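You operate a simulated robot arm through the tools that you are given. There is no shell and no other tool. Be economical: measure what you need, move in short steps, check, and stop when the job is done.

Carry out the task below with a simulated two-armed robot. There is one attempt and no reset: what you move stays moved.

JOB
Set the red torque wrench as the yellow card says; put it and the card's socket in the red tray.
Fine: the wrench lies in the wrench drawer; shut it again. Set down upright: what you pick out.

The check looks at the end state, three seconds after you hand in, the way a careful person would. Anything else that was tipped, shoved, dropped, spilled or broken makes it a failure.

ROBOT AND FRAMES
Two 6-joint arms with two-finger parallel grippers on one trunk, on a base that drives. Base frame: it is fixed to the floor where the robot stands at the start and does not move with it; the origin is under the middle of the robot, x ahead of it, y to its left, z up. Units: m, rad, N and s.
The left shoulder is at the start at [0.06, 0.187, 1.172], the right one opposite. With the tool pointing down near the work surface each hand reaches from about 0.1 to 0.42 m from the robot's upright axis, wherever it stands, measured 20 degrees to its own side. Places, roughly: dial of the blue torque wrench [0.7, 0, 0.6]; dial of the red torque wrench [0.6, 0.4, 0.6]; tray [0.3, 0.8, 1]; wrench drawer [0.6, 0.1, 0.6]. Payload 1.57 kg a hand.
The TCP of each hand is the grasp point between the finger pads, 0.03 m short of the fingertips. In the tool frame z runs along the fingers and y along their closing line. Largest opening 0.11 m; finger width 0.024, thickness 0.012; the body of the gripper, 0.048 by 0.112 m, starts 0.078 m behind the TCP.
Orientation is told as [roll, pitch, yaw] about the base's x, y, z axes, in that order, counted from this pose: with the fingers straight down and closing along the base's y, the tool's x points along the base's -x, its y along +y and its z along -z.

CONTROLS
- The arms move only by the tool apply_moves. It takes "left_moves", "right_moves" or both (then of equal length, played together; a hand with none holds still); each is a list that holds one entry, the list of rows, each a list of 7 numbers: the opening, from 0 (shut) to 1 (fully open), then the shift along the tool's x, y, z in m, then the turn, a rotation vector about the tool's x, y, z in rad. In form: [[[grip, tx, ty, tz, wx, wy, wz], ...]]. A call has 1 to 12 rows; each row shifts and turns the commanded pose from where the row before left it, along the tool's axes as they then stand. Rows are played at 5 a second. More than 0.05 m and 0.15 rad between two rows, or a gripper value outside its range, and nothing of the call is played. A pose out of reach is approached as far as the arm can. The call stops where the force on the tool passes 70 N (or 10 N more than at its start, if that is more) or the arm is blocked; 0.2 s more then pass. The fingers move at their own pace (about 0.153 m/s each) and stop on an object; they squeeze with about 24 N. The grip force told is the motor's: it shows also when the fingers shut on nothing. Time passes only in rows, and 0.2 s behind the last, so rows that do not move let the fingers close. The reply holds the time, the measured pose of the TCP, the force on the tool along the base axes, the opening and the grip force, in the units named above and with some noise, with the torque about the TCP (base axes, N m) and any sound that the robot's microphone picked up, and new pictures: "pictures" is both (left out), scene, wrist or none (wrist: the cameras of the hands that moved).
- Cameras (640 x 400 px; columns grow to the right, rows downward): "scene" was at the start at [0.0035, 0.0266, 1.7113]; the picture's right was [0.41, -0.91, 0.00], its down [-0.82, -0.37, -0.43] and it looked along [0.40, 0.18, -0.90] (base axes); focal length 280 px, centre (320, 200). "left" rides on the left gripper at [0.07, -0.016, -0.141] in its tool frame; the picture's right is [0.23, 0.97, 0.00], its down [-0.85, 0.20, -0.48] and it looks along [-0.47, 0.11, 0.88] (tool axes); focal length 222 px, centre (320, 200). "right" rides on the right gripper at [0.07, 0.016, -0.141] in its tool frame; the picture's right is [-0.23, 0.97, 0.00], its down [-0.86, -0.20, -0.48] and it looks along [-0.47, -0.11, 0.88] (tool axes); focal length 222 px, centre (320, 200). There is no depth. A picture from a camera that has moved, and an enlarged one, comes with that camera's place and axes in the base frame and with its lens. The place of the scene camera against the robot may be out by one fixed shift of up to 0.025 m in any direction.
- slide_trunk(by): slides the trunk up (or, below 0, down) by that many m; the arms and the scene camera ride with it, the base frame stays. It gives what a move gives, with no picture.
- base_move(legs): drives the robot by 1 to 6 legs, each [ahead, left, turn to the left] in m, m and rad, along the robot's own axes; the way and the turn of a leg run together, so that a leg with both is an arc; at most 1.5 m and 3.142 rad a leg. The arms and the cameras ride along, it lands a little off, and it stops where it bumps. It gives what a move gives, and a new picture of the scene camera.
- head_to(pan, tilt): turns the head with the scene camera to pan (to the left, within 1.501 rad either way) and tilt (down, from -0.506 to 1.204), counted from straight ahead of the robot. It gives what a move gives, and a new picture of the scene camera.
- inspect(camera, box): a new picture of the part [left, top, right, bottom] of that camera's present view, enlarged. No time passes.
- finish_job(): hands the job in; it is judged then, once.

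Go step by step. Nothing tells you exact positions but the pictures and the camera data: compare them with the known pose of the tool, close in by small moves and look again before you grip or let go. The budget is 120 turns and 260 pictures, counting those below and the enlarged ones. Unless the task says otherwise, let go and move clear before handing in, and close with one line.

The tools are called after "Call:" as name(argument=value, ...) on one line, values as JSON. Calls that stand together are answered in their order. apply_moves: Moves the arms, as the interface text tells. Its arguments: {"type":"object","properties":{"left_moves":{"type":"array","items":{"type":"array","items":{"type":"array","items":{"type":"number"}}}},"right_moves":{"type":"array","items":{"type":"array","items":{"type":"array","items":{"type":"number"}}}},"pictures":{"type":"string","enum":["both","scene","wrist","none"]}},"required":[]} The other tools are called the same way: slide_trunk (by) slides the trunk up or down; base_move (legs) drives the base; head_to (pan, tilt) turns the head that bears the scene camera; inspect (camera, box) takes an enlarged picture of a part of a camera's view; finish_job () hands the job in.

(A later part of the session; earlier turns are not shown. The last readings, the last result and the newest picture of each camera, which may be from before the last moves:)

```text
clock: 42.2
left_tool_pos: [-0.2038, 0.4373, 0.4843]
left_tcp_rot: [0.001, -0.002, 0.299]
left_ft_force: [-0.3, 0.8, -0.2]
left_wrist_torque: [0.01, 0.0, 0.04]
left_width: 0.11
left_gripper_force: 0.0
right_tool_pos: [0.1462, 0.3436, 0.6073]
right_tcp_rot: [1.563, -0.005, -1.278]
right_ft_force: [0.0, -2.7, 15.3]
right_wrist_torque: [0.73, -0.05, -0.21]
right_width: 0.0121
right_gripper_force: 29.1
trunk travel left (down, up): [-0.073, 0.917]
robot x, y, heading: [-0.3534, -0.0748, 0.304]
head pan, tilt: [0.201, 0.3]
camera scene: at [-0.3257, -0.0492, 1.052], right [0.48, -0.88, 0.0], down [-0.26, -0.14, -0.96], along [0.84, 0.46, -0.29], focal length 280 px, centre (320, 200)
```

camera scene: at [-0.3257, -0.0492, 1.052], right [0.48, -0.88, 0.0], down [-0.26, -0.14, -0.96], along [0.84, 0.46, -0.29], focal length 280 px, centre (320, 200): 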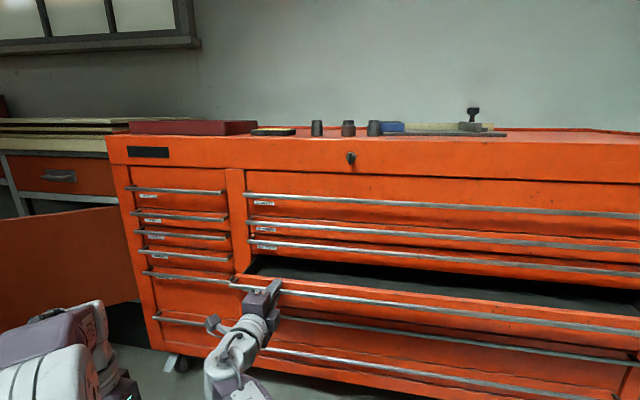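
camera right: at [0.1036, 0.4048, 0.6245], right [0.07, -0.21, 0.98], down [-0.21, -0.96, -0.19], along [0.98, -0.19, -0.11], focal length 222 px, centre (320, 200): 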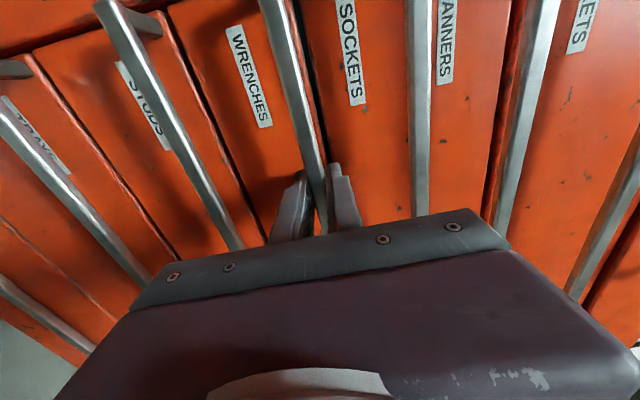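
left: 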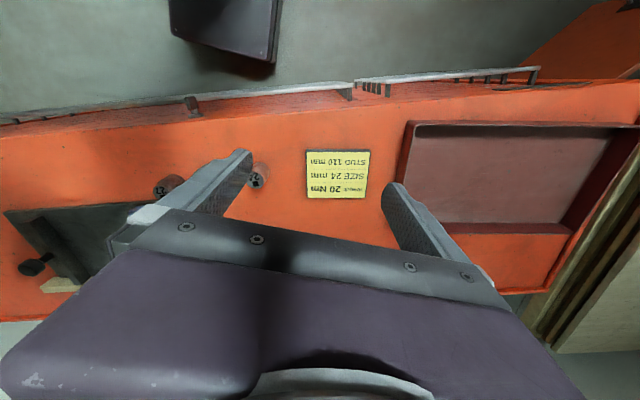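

The drawer is sliding out. I'll pull another 0.25 m.

Call:
base_move(legs=[[-0.24, 0, 0]])

Call:
head_to(pan=0.1, tilt=0.5)

```text
clock: 44.0
left_tool_pos: [-0.4318, 0.3665, 0.4844]
left_tcp_rot: [0.004, -0.001, 0.301]
left_ft_force: [0.5, 0.8, -0.5]
left_wrist_torque: [0.02, -0.02, 0.01]
left_width: 0.11
left_gripper_force: 0.1
right_tool_pos: [-0.0804, 0.2709, 0.608]
right_tcp_rot: [1.561, -0.004, -1.281]
right_ft_force: [8.4, -22.3, 7.5]
right_wrist_torque: [0.66, -0.05, 0.07]
right_width: 0.0117
right_gripper_force: 29.3
trunk travel left (down, up): [-0.073, 0.917]
robot x, y, heading: [-0.5857, -0.149, 0.302]
head pan, tilt: [0.201, 0.3]
camera scene: at [-0.5524, -0.1213, 1.0519], right [0.48, -0.88, 0.0], down [-0.26, -0.14, -0.96], along [0.84, 0.46, -0.29], focal length 280 px, centre (320, 200)
```

scene: 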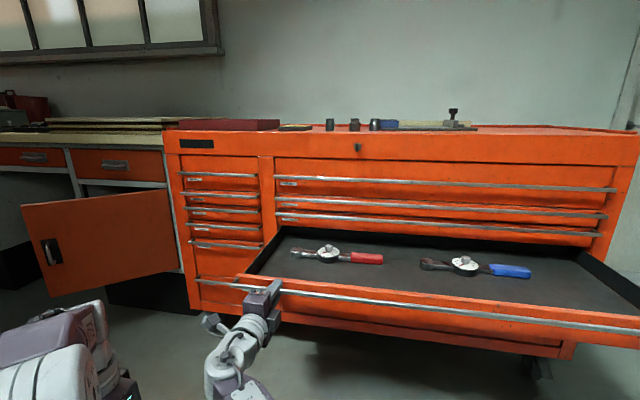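

```text
clock: 44.7
left_tool_pos: [-0.4309, 0.3671, 0.4861]
left_tcp_rot: [0.002, -0.002, 0.298]
left_ft_force: [0.2, 0.2, -0.4]
left_wrist_torque: [-0.02, 0.0, 0.0]
left_width: 0.11
left_gripper_force: 0.0
right_tool_pos: [-0.0798, 0.2703, 0.6072]
right_tcp_rot: [1.565, -0.005, -1.283]
right_ft_force: [2.7, -3.6, 4.9]
right_wrist_torque: [0.72, 0.04, -0.82]
right_width: 0.0117
right_gripper_force: 28.8
trunk travel left (down, up): [-0.073, 0.917]
robot x, y, heading: [-0.5846, -0.1471, 0.3]
head pan, tilt: [0.099, 0.499]
camera scene: at [-0.5507, -0.1289, 1.0335], right [0.39, -0.92, 0.0], down [-0.44, -0.19, -0.88], along [0.81, 0.34, -0.48], focal length 280 px, centre (320, 200)
```

scene: 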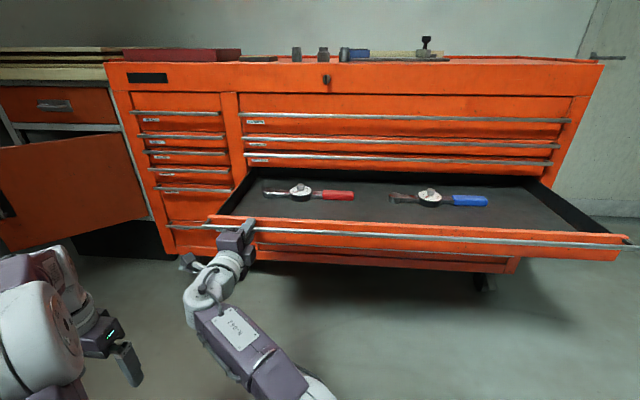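

The drawer is open and both wrenches are visible. I'll zoom in on the red wrench.

Call:
inspect(camera="scene", box=[255, 170, 365, 215])

Call:
inspect(camera="scene", box=[380, 170, 500, 215])

```text
5.82 times, centred on (310, 192) of scene
camera zoom: at [-0.5507, -0.1289, 1.0335], right [0.39, -0.92, 0.0], down [-0.44, -0.19, -0.88], along [0.81, 0.34, -0.48], focal length 1631 px, centre (378, 244)
```

zoom: 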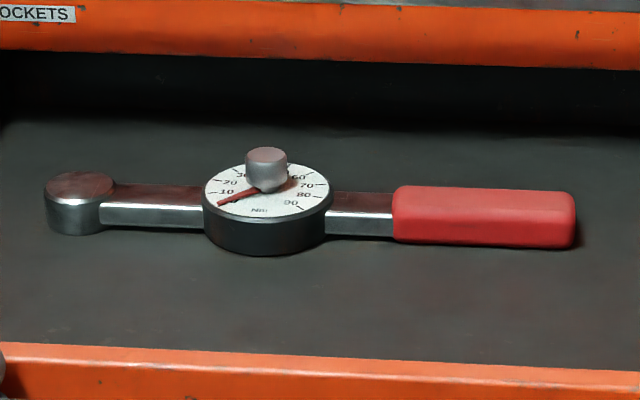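

```text
5.33 times, centred on (440, 192) of scene
camera zoom: at [-0.5507, -0.1289, 1.0335], right [0.39, -0.92, 0.0], down [-0.44, -0.19, -0.88], along [0.81, 0.34, -0.48], focal length 1495 px, centre (-320, 240)
```

zoom: 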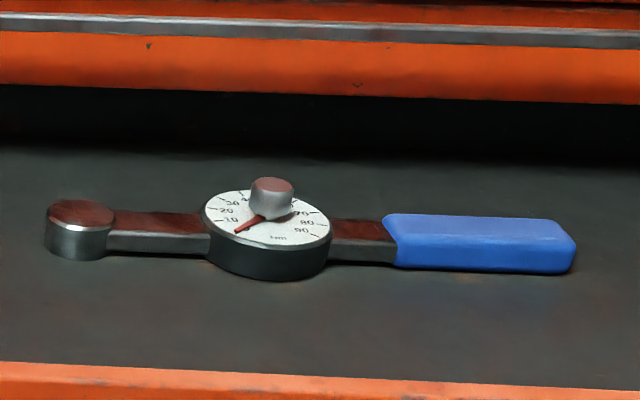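

The red wrench has a dial with a centre knob; its pointer is near 0 and has to go to 20. I'll release the handle, back off, and test the tool-down reach in free space.

Call:
apply_moves(right_moves=[[[0.5, 0, 0, 0, 0, 0, 0], [0.5, 0, 0, 0, 0, 0, 0]]], pictures="none")

Call:
base_move(legs=[[-0.2, 0, 0]])

Call:
slide_trunk(by=0.45)

Call:
apply_moves(left_moves=[[[1, 0, 0, 0.05, 0, 0, 0], [1, 0, 0, 0.05, 0, 0, 0], [1, 0, 0, 0.05, 0, 0, 0], [1, 0, -0.05, 0.05, 0, 0, 0], [1, -0.04, -0.05, 0.03, 0, 0, 0], [1, -0.04, -0.05, 0, 0, 0, 0], [1, -0.04, -0.05, 0, 0, 0, 0], [1, -0.04, 0, 0, 0, 0, 0], [1, -0.04, 0, 0, 0, 0, 0], [1, -0.04, 0, 0, 0, 0, 0]]], pictures="wrist")

```text
clock: 45.3
left_tool_pos: [-0.4302, 0.3671, 0.4842]
left_tcp_rot: [0.002, 0.001, 0.3]
left_ft_force: [0.2, 0.4, -0.8]
left_wrist_torque: [0.01, -0.01, -0.04]
left_width: 0.1101
left_gripper_force: 0.2
right_tool_pos: [-0.0802, 0.2711, 0.6079]
right_tcp_rot: [1.563, -0.007, -1.283]
right_ft_force: [0.4, -0.1, 0.2]
right_wrist_torque: [0.02, 0.01, -0.01]
right_width: 0.0547
right_gripper_force: 0.2
trunk travel left (down, up): [-0.073, 0.917]
robot x, y, heading: [-0.5827, -0.1477, 0.299]
head pan, tilt: [0.099, 0.499]
```

```text
clock: 46.5
left_tool_pos: [-0.5246, 0.3434, 0.484]
left_tcp_rot: [0.001, 0.002, 0.312]
left_ft_force: [0.1, 0.6, 0.4]
left_wrist_torque: [-0.03, 0.01, 0.01]
left_width: 0.1101
left_gripper_force: 0.0
right_tool_pos: [-0.1732, 0.2526, 0.6068]
right_tcp_rot: [1.563, -0.006, -1.268]
right_ft_force: [-0.1, 0.0, -0.1]
right_wrist_torque: [0.01, -0.02, 0.01]
right_width: 0.0548
right_gripper_force: 0.1
trunk travel left (down, up): [-0.073, 0.917]
robot x, y, heading: [-0.6705, -0.1726, 0.314]
head pan, tilt: [0.099, 0.499]
stopped in leg 1: the robot was blocked; the commanded pose is now the measured one
camera scene: at [-0.6377, -0.1529, 1.0334], right [0.4, -0.92, 0.0], down [-0.44, -0.19, -0.88], along [0.8, 0.35, -0.48], focal length 280 px, centre (320, 200)
```

scene: 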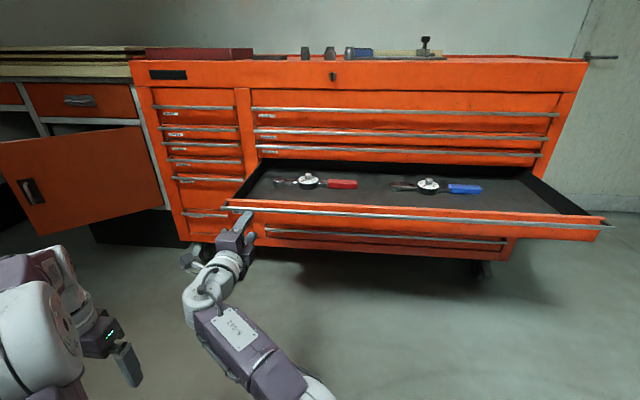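

```text
refused: 0.45 is not a number from -0.4 to 0.4
```

```text
refused: row 4 steps farther than a row can; nothing moved
```

Something behind blocked the base. I'll ease forward a little, glance behind on both sides, and raise the trunk.

Call:
base_move(legs=[[0.05, 0, -0.01]])

Call:
slide_trunk(by=0.4)

Call:
head_to(pan=1.5, tilt=0.6)

Call:
head_to(pan=-1.5, tilt=0.6)

```text
clock: 47.5
left_tool_pos: [-0.4718, 0.3575, 0.4849]
left_tcp_rot: [0.002, 0.002, 0.303]
left_ft_force: [0.7, 0.0, 0.1]
left_wrist_torque: [-0.01, -0.01, -0.01]
left_width: 0.11
left_gripper_force: 0.0
right_tool_pos: [-0.12, 0.2641, 0.6074]
right_tcp_rot: [1.563, -0.004, -1.277]
right_ft_force: [0.6, -0.1, 0.5]
right_wrist_torque: [0.01, 0.0, 0.02]
right_width: 0.0551
right_gripper_force: 0.0
trunk travel left (down, up): [-0.073, 0.917]
robot x, y, heading: [-0.6272, -0.1622, 0.301]
head pan, tilt: [0.099, 0.499]
camera scene: at [-0.5898, -0.138, 1.0334], right [0.39, -0.92, 0.0], down [-0.44, -0.19, -0.88], along [0.81, 0.34, -0.48], focal length 280 px, centre (320, 200)
```

scene: 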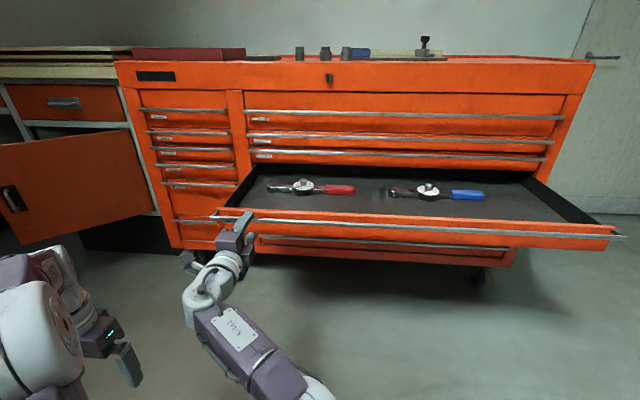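

```text
clock: 51.3
left_tool_pos: [-0.4717, 0.3561, 0.8838]
left_tcp_rot: [0.002, 0.001, 0.303]
left_ft_force: [-0.1, 0.1, 0.4]
left_wrist_torque: [-0.01, -0.03, 0.0]
left_width: 0.1098
left_gripper_force: 0.1
right_tool_pos: [-0.1205, 0.2634, 1.0078]
right_tcp_rot: [1.563, -0.006, -1.277]
right_ft_force: [0.4, -0.4, -0.4]
right_wrist_torque: [0.01, 0.02, -0.03]
right_width: 0.0552
right_gripper_force: 0.1
trunk travel left (down, up): [-0.473, 0.517]
robot x, y, heading: [-0.6211, -0.1593, 0.307]
head pan, tilt: [0.099, 0.499]
```

```text
clock: 52.8
left_tool_pos: [-0.4708, 0.3571, 0.8837]
left_tcp_rot: [0.004, 0.002, 0.303]
left_ft_force: [0.0, 0.1, 0.9]
left_wrist_torque: [0.0, 0.04, -0.02]
left_width: 0.1102
left_gripper_force: 0.0
right_tool_pos: [-0.1209, 0.2633, 1.0067]
right_tcp_rot: [1.562, -0.006, -1.278]
right_ft_force: [0.8, 0.4, 0.5]
right_wrist_torque: [0.03, 0.0, -0.04]
right_width: 0.0554
right_gripper_force: 0.1
trunk travel left (down, up): [-0.473, 0.517]
robot x, y, heading: [-0.6263, -0.1557, 0.298]
head pan, tilt: [1.499, 0.6]
camera scene: at [-0.6936, -0.0874, 1.4243], right [0.97, 0.23, 0.0], down [0.13, -0.55, -0.83], along [-0.19, 0.8, -0.56], focal length 280 px, centre (320, 200)
```

scene: 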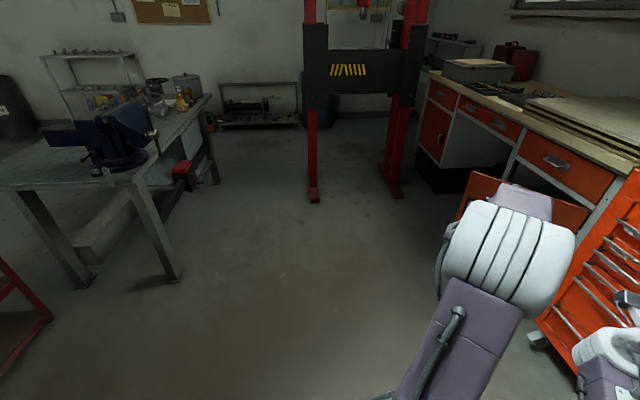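

```text
clock: 55.4
left_tool_pos: [-0.471, 0.3564, 0.8854]
left_tcp_rot: [0.003, 0.002, 0.301]
left_ft_force: [-0.4, 0.4, 0.5]
left_wrist_torque: [0.03, 0.0, 0.0]
left_width: 0.1099
left_gripper_force: 0.0
right_tool_pos: [-0.12, 0.2631, 1.0084]
right_tcp_rot: [1.563, -0.004, -1.278]
right_ft_force: [0.4, -0.2, -0.2]
right_wrist_torque: [-0.05, -0.01, 0.01]
right_width: 0.0548
right_gripper_force: 0.0
trunk travel left (down, up): [-0.473, 0.517]
robot x, y, heading: [-0.6231, -0.1548, 0.3]
head pan, tilt: [-1.499, 0.6]
camera scene: at [-0.6412, -0.2558, 1.4243], right [-0.93, -0.37, 0.0], down [-0.21, 0.53, -0.83], along [0.3, -0.77, -0.56], focal length 280 px, centre (320, 200)
```

scene: 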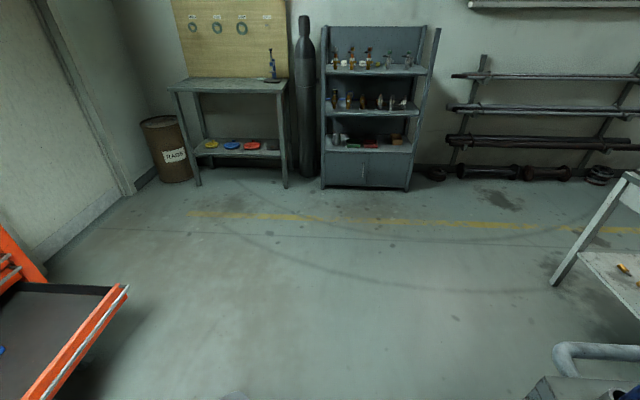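

A bench stands behind, but nothing looks disturbed. Now I'll test how far the left hand reaches, tool down at z≈0.62.

Call:
apply_moves(left_moves=[[[1, 0, 0, 0.05, 0, 0, 0], [1, 0, 0, 0.05, 0, 0, 0], [1, 0, 0, 0.05, 0, 0, 0], [1, 0, 0, 0.05, 0, 0, 0], [1, 0, -0.03, 0.03, 0, 0, 0], [1, -0.03, -0.035, 0, 0, 0, 0], [1, -0.03, -0.035, 0, 0, 0, 0], [1, -0.03, -0.035, 0, 0, 0, 0], [1, -0.03, -0.035, 0, 0, 0, 0], [1, -0.04, 0, 0, 0, 0, 0], [1, -0.04, 0, 0, 0, 0, 0], [1, -0.04, 0, 0, 0, 0, 0]]], pictures="none")

Call:
head_to(pan=0.2, tilt=0.8)

```text
clock: 57.8
left_tool_pos: [-0.2458, 0.2568, 0.6547]
left_tcp_rot: [0.003, 0.003, 0.314]
left_ft_force: [-0.1, -0.6, 0.0]
left_wrist_torque: [0.01, -0.02, -0.01]
left_width: 0.1103
left_gripper_force: 0.1
right_tool_pos: [-0.0319, 0.1923, 1.0018]
right_tcp_rot: [1.557, -0.015, -1.443]
right_ft_force: [-0.3, 0.5, -0.2]
right_wrist_torque: [0.0, 0.04, 0.03]
right_width: 0.0551
right_gripper_force: 0.0
trunk travel left (down, up): [-0.473, 0.517]
robot x, y, heading: [-0.6187, -0.1577, 0.3]
head pan, tilt: [-1.499, 0.6]
stopped in row 11 (right hand): the arm was blocked; the commanded pose is now the measured one
```

```text
clock: 59.6
left_tool_pos: [-0.2459, 0.2568, 0.6554]
left_tcp_rot: [0.003, 0.003, 0.315]
left_ft_force: [-0.6, 0.6, 0.2]
left_wrist_torque: [-0.04, 0.0, -0.05]
left_width: 0.1099
left_gripper_force: 0.1
right_tool_pos: [-0.0317, 0.1929, 1.0022]
right_tcp_rot: [1.556, -0.014, -1.442]
right_ft_force: [0.3, -0.4, -0.3]
right_wrist_torque: [-0.01, 0.0, 0.03]
right_width: 0.0554
right_gripper_force: 0.0
trunk travel left (down, up): [-0.473, 0.517]
robot x, y, heading: [-0.6236, -0.1583, 0.299]
head pan, tilt: [0.201, 0.799]
camera scene: at [-0.6026, -0.1347, 1.4075], right [0.48, -0.88, 0.0], down [-0.63, -0.34, -0.7], along [0.61, 0.34, -0.72], focal length 280 px, centre (320, 200)
```

scene: 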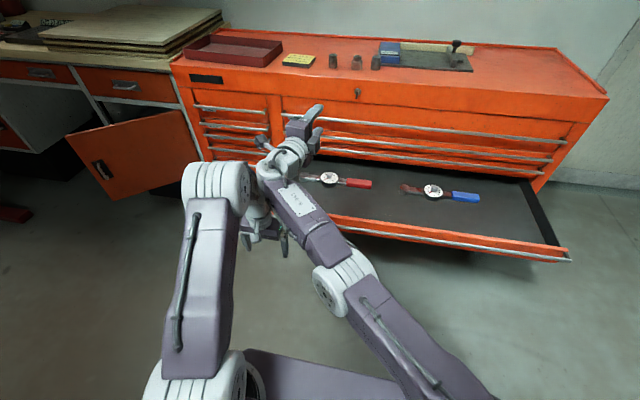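

The left arm touched the right one, but it reached f=0.48 with the tool down, which is plenty. I'll move the right arm off to the right side.

Call:
apply_moves(right_moves=[[[0.5, -0.04, 0, -0.02, 0, 0, 0], [0.5, -0.04, 0, -0.02, 0, 0, 0], [0.5, -0.04, 0, -0.02, 0, 0, 0], [0.5, -0.04, 0, -0.02, 0, 0, 0], [0.5, -0.04, 0, -0.02, 0, 0, 0], [0.5, -0.05, 0, 0, 0, 0, 0], [0.5, -0.05, 0, 0, 0, 0, 0], [0.5, -0.05, 0, 0, 0, 0, 0]]], pictures="scene")

```text
clock: 61.4
left_tool_pos: [-0.2445, 0.2553, 0.6548]
left_tcp_rot: [0.004, 0.004, 0.314]
left_ft_force: [0.9, 0.8, -0.3]
left_wrist_torque: [0.0, 0.04, 0.01]
left_width: 0.1101
left_gripper_force: 0.0
right_tool_pos: [0.0604, 0.1277, 1.0384]
right_tcp_rot: [1.556, -0.013, -1.445]
right_ft_force: [0.9, 0.4, -0.8]
right_wrist_torque: [0.02, 0.01, -0.02]
right_width: 0.0549
right_gripper_force: 0.0
right hand out of reach, approached as far as the arm can: row 1, 2, 3, 4, 5, 6, 7, 8
trunk travel left (down, up): [-0.473, 0.517]
robot x, y, heading: [-0.6206, -0.1578, 0.301]
head pan, tilt: [0.201, 0.799]
camera scene: at [-0.6019, -0.1354, 1.4074], right [0.48, -0.88, 0.0], down [-0.63, -0.34, -0.7], along [0.61, 0.34, -0.72], focal length 280 px, centre (320, 200)
```

scene: 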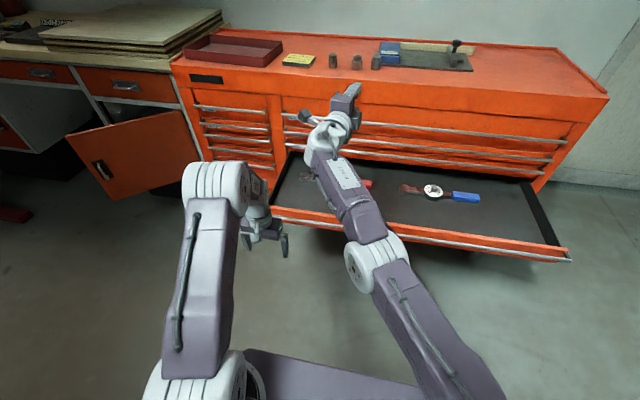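

That orientation is locked near its limit. I'll undo the roll first.

Call:
apply_moves(right_moves=[[[0.5, 0, 0, -0.02, 0, 0, -0.15], [0.5, 0, 0, -0.02, 0, 0, -0.15], [0.5, 0, 0, -0.02, 0, 0, -0.15], [0.5, 0, 0, -0.02, 0, 0, -0.15], [0.5, 0, 0, -0.02, 0, 0, -0.15], [0.5, 0, 0, -0.02, 0, 0, -0.15]]], pictures="scene")

```text
clock: 62.8
left_tool_pos: [-0.2455, 0.2567, 0.6549]
left_tcp_rot: [0.004, 0.002, 0.315]
left_ft_force: [-0.1, -0.1, 0.2]
left_wrist_torque: [-0.01, 0.01, -0.03]
left_width: 0.1102
left_gripper_force: 0.0
right_tool_pos: [-0.0209, 0.1755, 1.0558]
right_tcp_rot: [1.549, -0.916, -1.429]
right_ft_force: [-0.2, -0.2, 0.8]
right_wrist_torque: [-0.01, 0.0, 0.0]
right_width: 0.0549
right_gripper_force: 0.1
right hand out of reach, approached as far as the arm can: row 1, 2, 3, 4, 5, 6
trunk travel left (down, up): [-0.473, 0.517]
robot x, y, heading: [-0.623, -0.1597, 0.299]
head pan, tilt: [0.201, 0.799]
camera scene: at [-0.603, -0.1345, 1.4074], right [0.48, -0.88, 0.0], down [-0.63, -0.35, -0.7], along [0.61, 0.34, -0.72], focal length 280 px, centre (320, 200)
```

scene: 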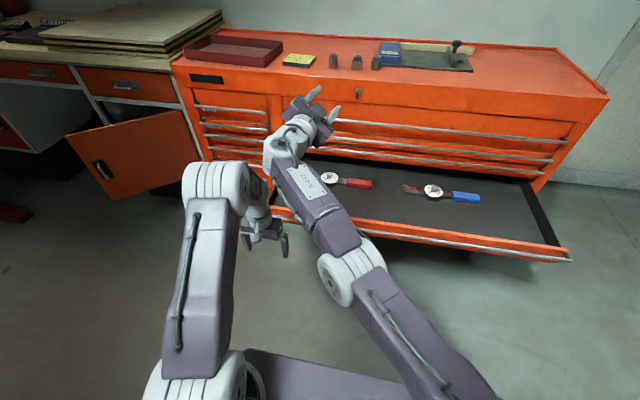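

Call:
apply_moves(right_moves=[[[0.5, 0, 0, 0, 0, 0, -0.15], [0.5, 0, 0, 0, 0, 0, -0.15], [0.5, 0, 0, 0, 0, 0, -0.15], [0.5, 0, 0, 0, 0, 0, -0.15], [0.5, 0, -0.03, -0.02, 0, 0, -0.07], [0.5, 0, -0.04, -0.02, 0, 0, 0], [0.5, 0, -0.04, -0.02, 0, 0, 0], [0.5, 0, -0.04, -0.02, 0, 0, 0], [0.5, 0, -0.04, -0.02, 0, 0, 0], [0.5, 0, -0.05, 0, 0, 0, 0], [0.5, 0, -0.05, 0, 0, 0, 0], [0.5, 0, -0.05, 0, 0, 0, 0]]], pictures="scene")

```text
clock: 65.4
left_tool_pos: [-0.2451, 0.2551, 0.6542]
left_tcp_rot: [0.005, 0.003, 0.315]
left_ft_force: [-0.4, 0.2, -0.1]
left_wrist_torque: [-0.02, -0.01, 0.0]
left_width: 0.11
left_gripper_force: 0.1
right_tool_pos: [0.0716, 0.0795, 1.1338]
right_tcp_rot: [-0.733, -1.551, 0.862]
right_ft_force: [-0.3, 0.0, 0.6]
right_wrist_torque: [0.02, 0.01, 0.04]
right_width: 0.0552
right_gripper_force: 0.0
right hand out of reach, approached as far as the arm can: row 5, 6, 7, 8, 9, 10, 11, 12
trunk travel left (down, up): [-0.473, 0.517]
robot x, y, heading: [-0.6227, -0.159, 0.299]
head pan, tilt: [0.201, 0.799]
camera scene: at [-0.6019, -0.1357, 1.4074], right [0.48, -0.88, 0.0], down [-0.63, -0.34, -0.7], along [0.61, 0.34, -0.72], focal length 280 px, centre (320, 200)
```

scene: 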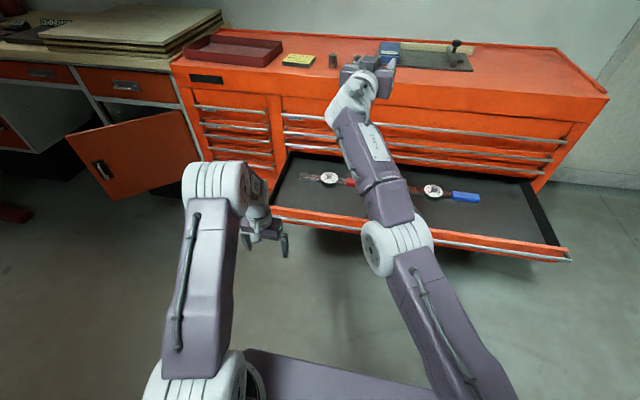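

The right arm is stretched straight. I'll retract it straight back and pitch it down again.

Call:
apply_moves(right_moves=[[[0.5, 0, 0, -0.05, 0, 0, 0], [0.5, 0, 0, -0.05, 0, 0, 0], [0.5, 0, 0, -0.05, 0, 0.1, 0], [0.5, 0, 0, -0.05, 0, 0.15, 0], [0.5, 0, 0, -0.03, 0, 0.15, 0], [0.5, 0, 0, -0.02, 0, 0.15, 0], [0.5, 0, -0.03, 0, 0, 0.15, 0], [0.5, 0, -0.03, 0, 0, 0.15, 0], [0.5, 0, -0.03, 0, 0, 0.15, 0], [0.5, 0, -0.03, 0, 0, 0.15, 0], [0.5, 0, -0.03, 0, 0, 0.15, 0], [0.5, 0, -0.03, 0, 0, 0.15, 0]]], pictures="scene")

```text
clock: 68.0
left_tool_pos: [-0.2451, 0.2553, 0.6561]
left_tcp_rot: [0.005, 0.001, 0.315]
left_ft_force: [-1.4, 0.4, -0.6]
left_wrist_torque: [0.01, 0.0, -0.01]
left_width: 0.11
left_gripper_force: 0.0
right_tool_pos: [-0.1682, -0.1298, 1.0923]
right_tcp_rot: [-0.011, -0.106, 0.129]
right_ft_force: [-0.4, -0.4, 0.4]
right_wrist_torque: [0.01, 0.02, 0.02]
right_width: 0.0549
right_gripper_force: 0.0
right hand out of reach, approached as far as the arm can: row 1, 2, 3, 5, 6, 7, 8, 9, 10, 11, 12
trunk travel left (down, up): [-0.473, 0.517]
robot x, y, heading: [-0.6207, -0.162, 0.306]
head pan, tilt: [0.201, 0.799]
camera scene: at [-0.6027, -0.1362, 1.4075], right [0.48, -0.88, 0.0], down [-0.63, -0.34, -0.7], along [0.61, 0.34, -0.72], focal length 280 px, centre (320, 200)
```

scene: 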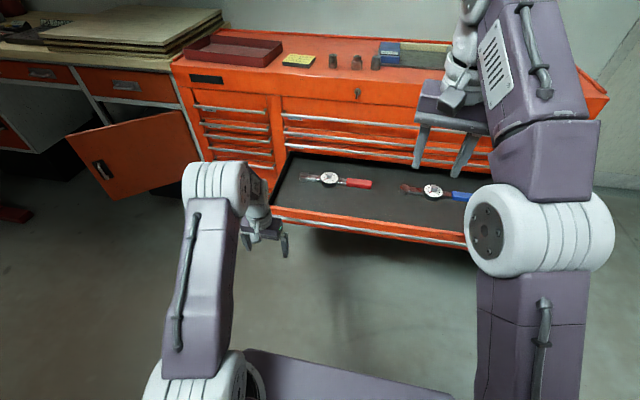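

The right arm is tucked again. I'll level it and draw it back, raise the left hand above the drawer front, then drive up so the left hand is over the red dial.

Call:
apply_moves(left_moves=[[[1, 0, 0, -0.04, 0, 0, 0], [1, 0, 0, -0.04, 0, 0, 0], [1, 0, 0, -0.04, 0, 0, 0], [1, 0.0, 0, 0, 0, 0, 0]]], right_moves=[[[0.5, 0.04, -0.02, 0, 0, 0.1, 0], [0.5, 0.04, -0.02, 0, 0, 0, -0.08], [0.5, 0.04, -0.02, 0, 0, 0, -0.08], [0.5, 0.02, -0.02, 0, 0, 0, 0]]], pictures="none")

Call:
base_move(legs=[[0.25, -0.04, 0]])

Call:
inspect(camera="left", box=[0, 0, 640, 400])

```text
clock: 69.0
left_tool_pos: [-0.2447, 0.2555, 0.7758]
left_tcp_rot: [0.004, 0.004, 0.316]
left_ft_force: [-0.7, 0.8, -1.1]
left_wrist_torque: [0.0, 0.0, -0.01]
left_width: 0.1098
left_gripper_force: 0.1
right_tool_pos: [-0.2913, -0.2314, 1.0885]
right_tcp_rot: [-0.013, -0.005, 0.288]
right_ft_force: [-0.5, -0.5, 0.4]
right_wrist_torque: [-0.02, 0.01, 0.01]
right_width: 0.055
right_gripper_force: 0.0
trunk travel left (down, up): [-0.473, 0.517]
robot x, y, heading: [-0.6232, -0.1542, 0.302]
head pan, tilt: [0.201, 0.799]
```

```text
clock: 70.8
left_tool_pos: [0.006, 0.2901, 0.7759]
left_tcp_rot: [0.003, 0.004, 0.313]
left_ft_force: [0.7, 0.6, 0.1]
left_wrist_torque: [-0.05, 0.02, -0.01]
left_width: 0.11
left_gripper_force: 0.0
right_tool_pos: [-0.0393, -0.1958, 1.0881]
right_tcp_rot: [-0.015, -0.005, 0.286]
right_ft_force: [0.5, -0.6, 0.2]
right_wrist_torque: [0.05, 0.0, 0.04]
right_width: 0.0548
right_gripper_force: 0.1
trunk travel left (down, up): [-0.473, 0.517]
robot x, y, heading: [-0.3761, -0.1195, 0.301]
head pan, tilt: [0.201, 0.799]
camera scene: at [-0.3513, -0.0989, 1.4074], right [0.48, -0.88, 0.0], down [-0.63, -0.34, -0.7], along [0.61, 0.33, -0.72], focal length 280 px, centre (320, 200)
```

scene: 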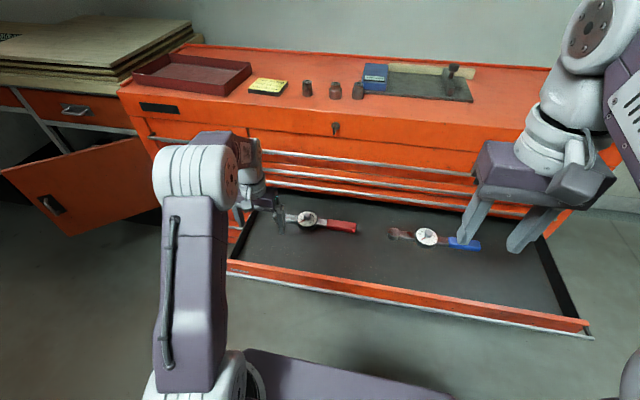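

```text
1.00 times, centred on (320, 200) of left (not enlarged: the box is as wide or as high as the picture)
camera zoom: at [-0.0532, 0.2517, 0.9168], right [-0.52, 0.86, 0.0], down [0.75, 0.45, 0.48], along [0.41, 0.25, -0.88], focal length 222 px, centre (320, 200)
```

zoom: 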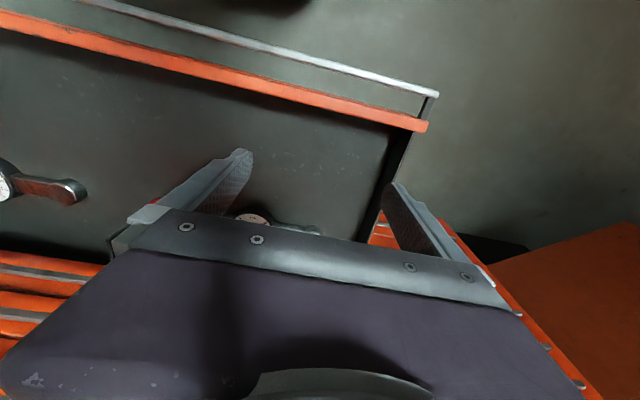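

The dial shows near the left hand, at about (0.19,0.257). I'll drive on carefully to put the hand above it.

Call:
base_move(legs=[[0.13, -0.085, 0]])

Call:
inspect(camera="left", box=[0, 0, 640, 400])

```text
clock: 72.2
left_tool_pos: [0.1575, 0.2483, 0.7762]
left_tcp_rot: [0.004, 0.004, 0.314]
left_ft_force: [-0.5, -0.2, -0.2]
left_wrist_torque: [-0.02, 0.0, 0.01]
left_width: 0.1098
left_gripper_force: 0.1
right_tool_pos: [0.1106, -0.2395, 1.0871]
right_tcp_rot: [-0.015, -0.005, 0.284]
right_ft_force: [0.5, -0.3, 0.4]
right_wrist_torque: [0.0, 0.06, -0.01]
right_width: 0.0549
right_gripper_force: 0.0
trunk travel left (down, up): [-0.473, 0.517]
robot x, y, heading: [-0.2239, -0.1638, 0.298]
head pan, tilt: [0.201, 0.799]
camera scene: at [-0.2016, -0.1426, 1.4074], right [0.48, -0.88, 0.0], down [-0.63, -0.34, -0.7], along [0.61, 0.33, -0.72], focal length 280 px, centre (320, 200)
```

scene: 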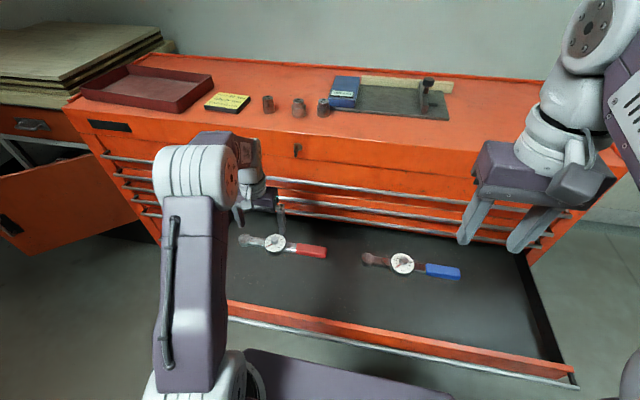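

```text
1.00 times, centred on (320, 200) of left (not enlarged: the box is as wide or as high as the picture)
camera zoom: at [0.0966, 0.208, 0.9169], right [-0.52, 0.86, 0.0], down [0.75, 0.45, 0.48], along [0.41, 0.25, -0.88], focal length 222 px, centre (320, 200)
```

zoom: 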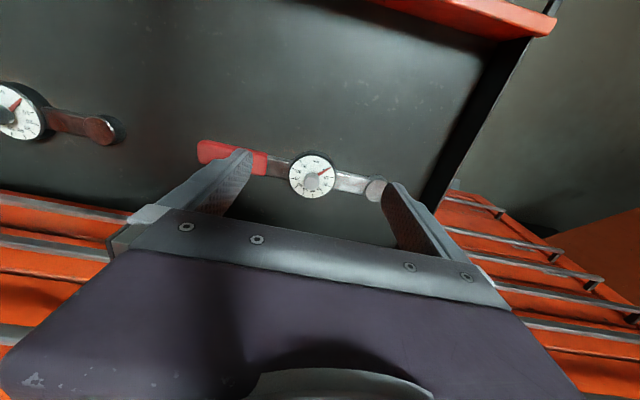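

Call:
inspect(camera="left", box=[270, 140, 350, 210])

```text
5.71 times, centred on (310, 175) of left
camera zoom: at [0.0966, 0.208, 0.9169], right [-0.52, 0.86, 0.0], down [0.75, 0.45, 0.48], along [0.41, 0.25, -0.88], focal length 1269 px, centre (377, 343)
```

zoom: 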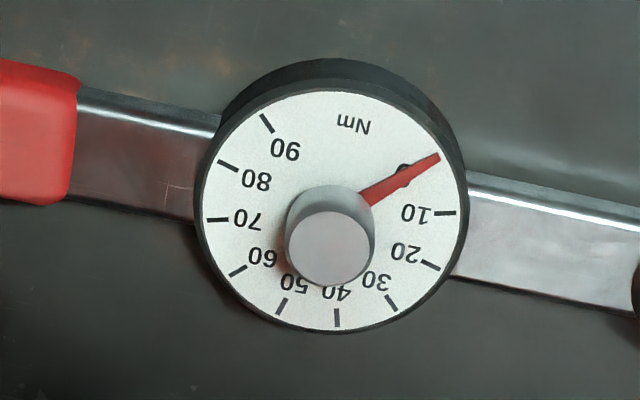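

The dial: 0 at the pointer, 10 and 20 clockwise at about 29–30° each, so I need about 60° clockwise. Its centre is near (0.220,0.269), face at z≈0.59, knob top ≈0.615. I'll move over it, pre-rotate −0.5, and check.

Call:
apply_moves(left_moves=[[[0.5, -0.022, 0, 0, 0, 0, 0], [0.5, -0.022, 0, 0, 0, 0, 0], [0.5, -0.022, 0, 0, 0, 0, 0], [0.5, 0, 0, 0.05, 0, 0, -0.13], [0.5, 0, 0, 0.03, 0, 0, -0.13], [0.5, 0, 0, 0, 0, 0, -0.13], [0.5, 0, 0, 0, 0, 0, -0.13], [0.5, 0, 0, 0, 0, 0, 0]]], pictures="wrist")

Call:
inspect(camera="left", box=[240, 130, 400, 230])

```text
clock: 74.0
left_tool_pos: [0.2171, 0.2674, 0.6957]
left_tcp_rot: [0.005, 0.0, 0.834]
left_ft_force: [0.1, -0.3, -1.0]
left_wrist_torque: [0.0, 0.02, 0.03]
left_width: 0.055
left_gripper_force: 0.0
right_tool_pos: [0.1087, -0.2388, 1.0886]
right_tcp_rot: [-0.013, -0.005, 0.284]
right_ft_force: [-0.1, -0.4, 1.0]
right_wrist_torque: [0.03, -0.01, -0.01]
right_width: 0.0551
right_gripper_force: 0.1
trunk travel left (down, up): [-0.473, 0.517]
robot x, y, heading: [-0.2222, -0.1627, 0.295]
head pan, tilt: [0.201, 0.799]
camera left: at [0.1846, 0.2026, 0.8369], right [-0.87, 0.49, 0.0], down [0.43, 0.77, 0.48], along [0.23, 0.42, -0.88], focal length 222 px, centre (320, 200)
```

left: 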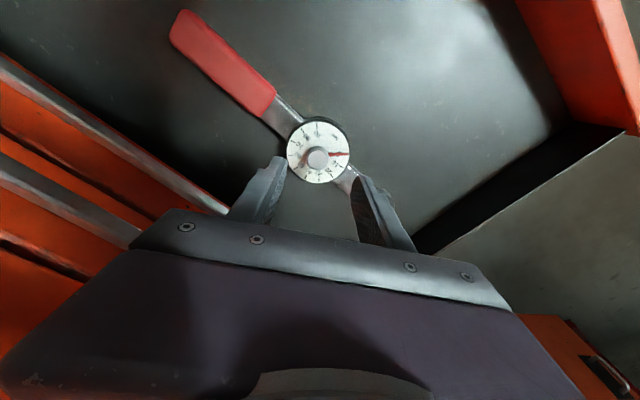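

```text
4.00 times, centred on (320, 180) of left
camera zoom: at [0.1846, 0.2026, 0.8369], right [-0.87, 0.49, 0.0], down [0.43, 0.77, 0.48], along [0.23, 0.42, -0.88], focal length 888 px, centre (320, 280)
```

zoom: 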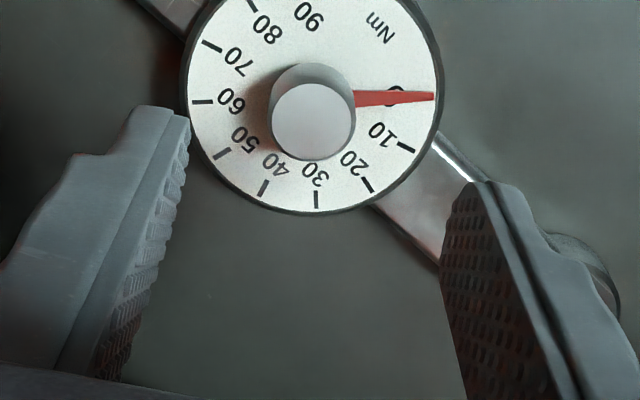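

The knob is 4 mm to the right of the hand's axis. I'll correct that and descend so the tips stay about 8 mm above the dial face.

Call:
apply_moves(left_moves=[[[0.5, -0.002, -0.004, 0.02, 0, 0, 0], [0.5, 0, 0, 0.025, 0, 0, 0], [0.5, 0, 0, 0.022, 0, 0, 0], [0.5, 0, 0, 0, 0, 0, 0]]], pictures="none")

Call:
inspect(camera="left", box=[240, 130, 400, 230])

```text
clock: 75.0
left_tool_pos: [0.2222, 0.2666, 0.6287]
left_tcp_rot: [0.004, 0.0, 0.833]
left_ft_force: [-0.5, 0.0, 0.0]
left_wrist_torque: [0.02, -0.01, -0.01]
left_width: 0.0552
left_gripper_force: 0.1
right_tool_pos: [0.1085, -0.2402, 1.0884]
right_tcp_rot: [-0.012, -0.004, 0.284]
right_ft_force: [-0.7, 0.1, 0.2]
right_wrist_torque: [0.0, -0.03, 0.03]
right_width: 0.055
right_gripper_force: 0.1
trunk travel left (down, up): [-0.473, 0.517]
robot x, y, heading: [-0.2228, -0.1632, 0.296]
head pan, tilt: [0.201, 0.799]
```

```text
4.00 times, centred on (320, 180) of left
camera zoom: at [0.1881, 0.2015, 0.7698], right [-0.87, 0.49, 0.0], down [0.43, 0.77, 0.48], along [0.23, 0.42, -0.88], focal length 888 px, centre (320, 280)
```

zoom: 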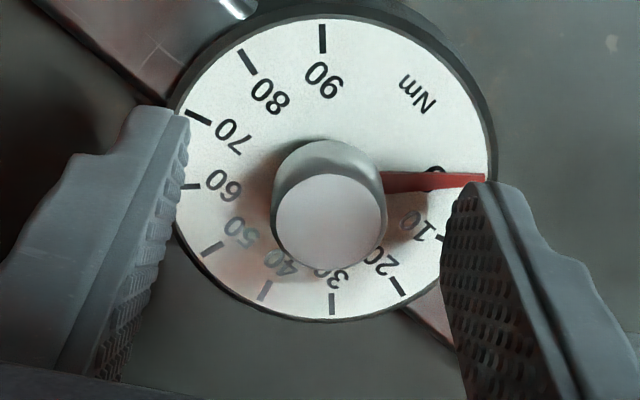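

Well centred. I'll close on the knob and turn clockwise in steps.

Call:
apply_moves(left_moves=[[[0.2, 0.002, 0, 0, 0, 0, 0], [0, 0, 0, 0, 0, 0, 0], [0, 0, 0, 0, 0, 0, 0], [0, 0, 0, 0, 0, 0, 0.13], [0, 0, 0, 0, 0, 0, 0.13], [0, 0, 0, 0, 0, 0, 0.13], [0, 0, 0, 0, 0, 0, 0.13], [0, 0, 0, 0, 0, 0, 0]]], pictures="none")

Call:
inspect(camera="left", box=[240, 130, 400, 230])

```text
clock: 76.8
left_tool_pos: [0.2197, 0.266, 0.6283]
left_tcp_rot: [0.004, 0.002, 0.311]
left_ft_force: [-2.0, 3.8, 1.1]
left_wrist_torque: [0.13, -0.07, 0.03]
left_width: 0.0217
left_gripper_force: 23.3
right_tool_pos: [0.108, -0.2381, 1.0892]
right_tcp_rot: [-0.014, -0.005, 0.285]
right_ft_force: [0.1, 0.0, 0.2]
right_wrist_torque: [-0.02, 0.0, 0.01]
right_width: 0.0548
right_gripper_force: 0.1
trunk travel left (down, up): [-0.473, 0.517]
robot x, y, heading: [-0.2255, -0.1641, 0.302]
head pan, tilt: [0.201, 0.799]
```

```text
4.00 times, centred on (320, 180) of left
camera zoom: at [0.1606, 0.2265, 0.77], right [-0.51, 0.86, 0.0], down [0.75, 0.45, 0.48], along [0.41, 0.25, -0.88], focal length 888 px, centre (320, 280)
```

zoom: 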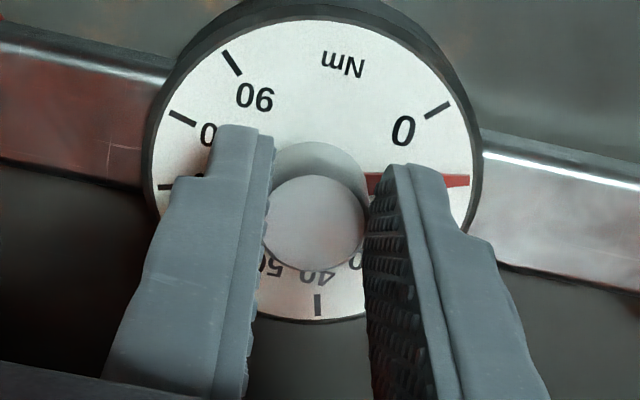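

The pointer follows and the wrench stays put. Another 0.52 rad.

Call:
apply_moves(left_moves=[[[0, 0, 0, 0, 0, 0, 0.13], [0, 0, 0, 0, 0, 0, 0.13], [0, 0, 0, 0, 0, 0, 0.13], [0, 0, 0, 0, 0, 0, 0.13], [0, 0, 0, 0, 0, 0, 0], [0.45, 0, 0, 0, 0, 0, 0], [0.45, 0, 0, 0, 0, 0, 0], [0.45, 0, 0, -0.03, 0, 0, 0], [0.45, 0, 0, -0.04, 0, 0, 0], [0.45, 0, 0, 0, 0, 0, 0]]], pictures="none")

Call:
inspect(camera="left", box=[270, 110, 366, 170])

```text
clock: 79.0
left_tool_pos: [0.2202, 0.2646, 0.6985]
left_tcp_rot: [0.003, 0.005, -0.209]
left_ft_force: [0.3, -0.4, -0.2]
left_wrist_torque: [-0.03, -0.01, 0.02]
left_width: 0.0492
left_gripper_force: 0.1
right_tool_pos: [0.1097, -0.2389, 1.0882]
right_tcp_rot: [-0.015, -0.005, 0.283]
right_ft_force: [0.1, 0.8, -0.1]
right_wrist_torque: [0.02, -0.03, -0.03]
right_width: 0.0551
right_gripper_force: 0.0
trunk travel left (down, up): [-0.473, 0.517]
robot x, y, heading: [-0.2233, -0.1676, 0.303]
head pan, tilt: [0.201, 0.799]
```

```text
6.67 times, centred on (318, 140) of left
camera zoom: at [0.1511, 0.2613, 0.8393], right [-0.02, 1.0, 0.0], down [0.88, 0.02, 0.47], along [0.47, 0.01, -0.88], focal length 1481 px, centre (333, 600)
```

zoom: 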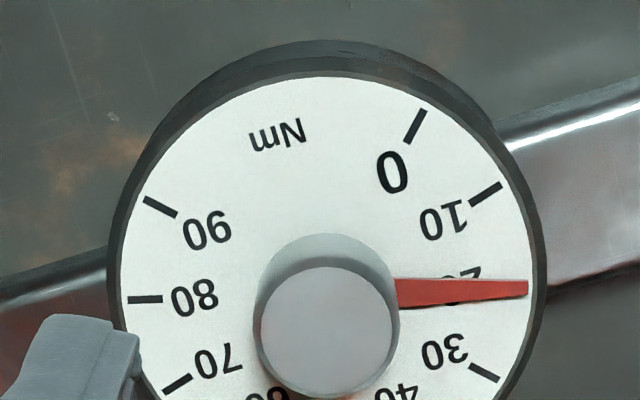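

The pointer now sits over the 20 mark. To get clearance from the upper handles before lifting, I'll pull the drawer a bit further out by pushing its front wall from inside with the closed left fingers.

Call:
base_move(legs=[[-0.19, 0, 0]])

Call:
apply_moves(left_moves=[[[0, 0, 0, 0, 0, 0, 0], [0, 0, 0, 0, 0, 0, 0], [0, 0, 0, 0, 0, 0, 0]]], pictures="wrist")

```text
clock: 80.5
left_tool_pos: [0.0397, 0.2083, 0.6982]
left_tcp_rot: [0.0, 0.003, -0.21]
left_ft_force: [-0.2, 0.6, 0.5]
left_wrist_torque: [0.0, -0.01, 0.0]
left_width: 0.0495
left_gripper_force: 0.0
right_tool_pos: [-0.0737, -0.2976, 1.0878]
right_tcp_rot: [-0.014, -0.009, 0.283]
right_ft_force: [-0.5, -0.2, 0.1]
right_wrist_torque: [-0.02, 0.0, -0.07]
right_width: 0.0549
right_gripper_force: 0.1
trunk travel left (down, up): [-0.473, 0.517]
robot x, y, heading: [-0.4095, -0.2207, 0.299]
head pan, tilt: [0.201, 0.799]
camera scene: at [-0.3861, -0.1986, 1.4075], right [0.48, -0.88, 0.0], down [-0.63, -0.34, -0.7], along [0.61, 0.33, -0.72], focal length 280 px, centre (320, 200)
```

scene: 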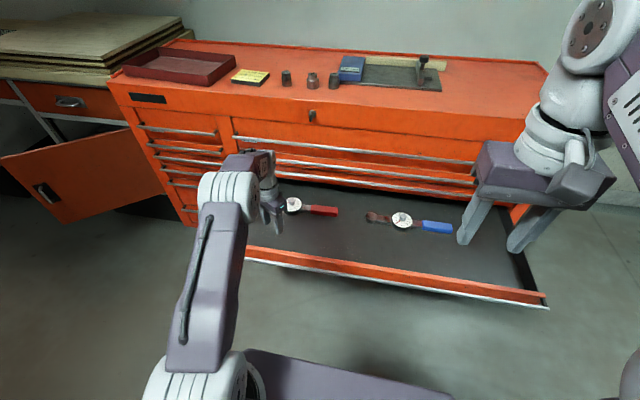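

```text
clock: 81.3
left_tool_pos: [0.041, 0.2085, 0.6978]
left_tcp_rot: [0.002, 0.003, -0.209]
left_ft_force: [0.5, 0.3, -0.8]
left_wrist_torque: [0.02, 0.03, 0.01]
left_width: 0.0001
left_gripper_force: 21.3
right_tool_pos: [-0.0732, -0.2953, 1.0881]
right_tcp_rot: [-0.015, -0.007, 0.283]
right_ft_force: [0.4, -0.8, -0.1]
right_wrist_torque: [0.02, 0.0, 0.03]
right_width: 0.0551
right_gripper_force: 0.1
trunk travel left (down, up): [-0.473, 0.517]
robot x, y, heading: [-0.4063, -0.2193, 0.295]
head pan, tilt: [0.201, 0.799]
camera left: at [-0.0303, 0.2044, 0.8392], right [-0.02, 1.0, 0.0], down [0.88, 0.02, 0.48], along [0.48, 0.01, -0.88], focal length 222 px, centre (320, 200)
```

left: 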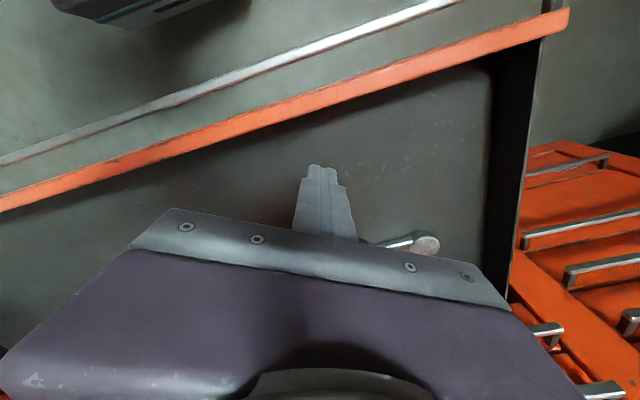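

I'll lower the closed fingers inside the front wall and draw the drawer out.

Call:
apply_moves(left_moves=[[[0, 0, 0, 0.04, 0, 0, 0], [0, 0, 0, 0.038, 0, 0, 0], [0, 0, 0, 0, 0, 0, 0]]], pictures="none")

Call:
base_move(legs=[[-0.12, 0, 0]])

Call:
inspect(camera="left", box=[0, 0, 640, 400])

```text
clock: 82.1
left_tool_pos: [0.0394, 0.2102, 0.6194]
left_tcp_rot: [0.001, 0.004, -0.21]
left_ft_force: [-0.1, -1.1, -0.2]
left_wrist_torque: [0.02, 0.02, 0.03]
left_width: 0.0002
left_gripper_force: 20.9
right_tool_pos: [-0.0731, -0.295, 1.0894]
right_tcp_rot: [-0.016, -0.005, 0.283]
right_ft_force: [0.1, 0.3, -0.5]
right_wrist_torque: [-0.01, 0.02, 0.01]
right_width: 0.0546
right_gripper_force: 0.0
trunk travel left (down, up): [-0.473, 0.517]
robot x, y, heading: [-0.4042, -0.2237, 0.294]
head pan, tilt: [0.201, 0.799]
```

```text
clock: 83.2
left_tool_pos: [-0.0007, 0.1966, 0.6219]
left_tcp_rot: [0.028, -0.036, -0.214]
left_ft_force: [6.9, 3.9, -5.7]
left_wrist_torque: [0.07, -0.13, -0.02]
left_width: 0.0
left_gripper_force: 21.5
right_tool_pos: [-0.1272, -0.3127, 1.0889]
right_tcp_rot: [-0.015, -0.004, 0.279]
right_ft_force: [-0.9, 0.7, 0.8]
right_wrist_torque: [0.0, 0.0, -0.02]
right_width: 0.0553
right_gripper_force: 0.1
trunk travel left (down, up): [-0.473, 0.517]
robot x, y, heading: [-0.4588, -0.2382, 0.299]
head pan, tilt: [0.201, 0.799]
stopped in leg 1: the force on the tool passed its limit at 106 N (the readings are from after the stop); the commanded pose is now the measured one
camera scene: at [-0.439, -0.214, 1.4076], right [0.48, -0.88, 0.0], down [-0.63, -0.34, -0.7], along [0.61, 0.33, -0.72], focal length 280 px, centre (320, 200)
```

scene: 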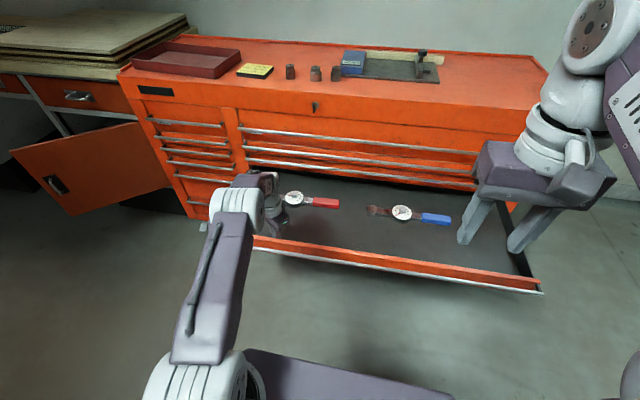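

```text
1.00 times, centred on (320, 200) of left (not enlarged: the box is as wide or as high as the picture)
camera zoom: at [-0.0781, 0.1892, 0.7598], right [-0.02, 1.0, 0.02], down [0.86, 0.0, 0.51], along [0.51, 0.03, -0.86], focal length 222 px, centre (320, 200)
```

zoom: 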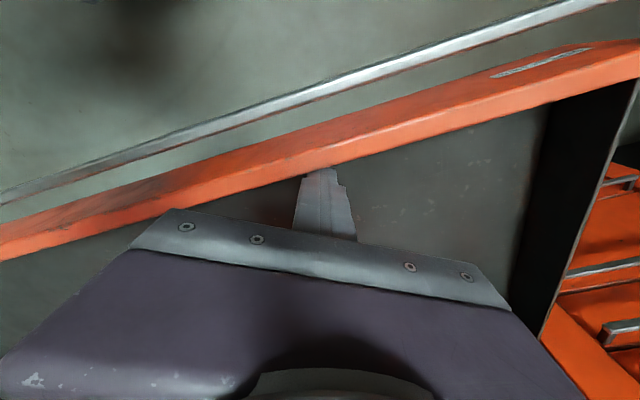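

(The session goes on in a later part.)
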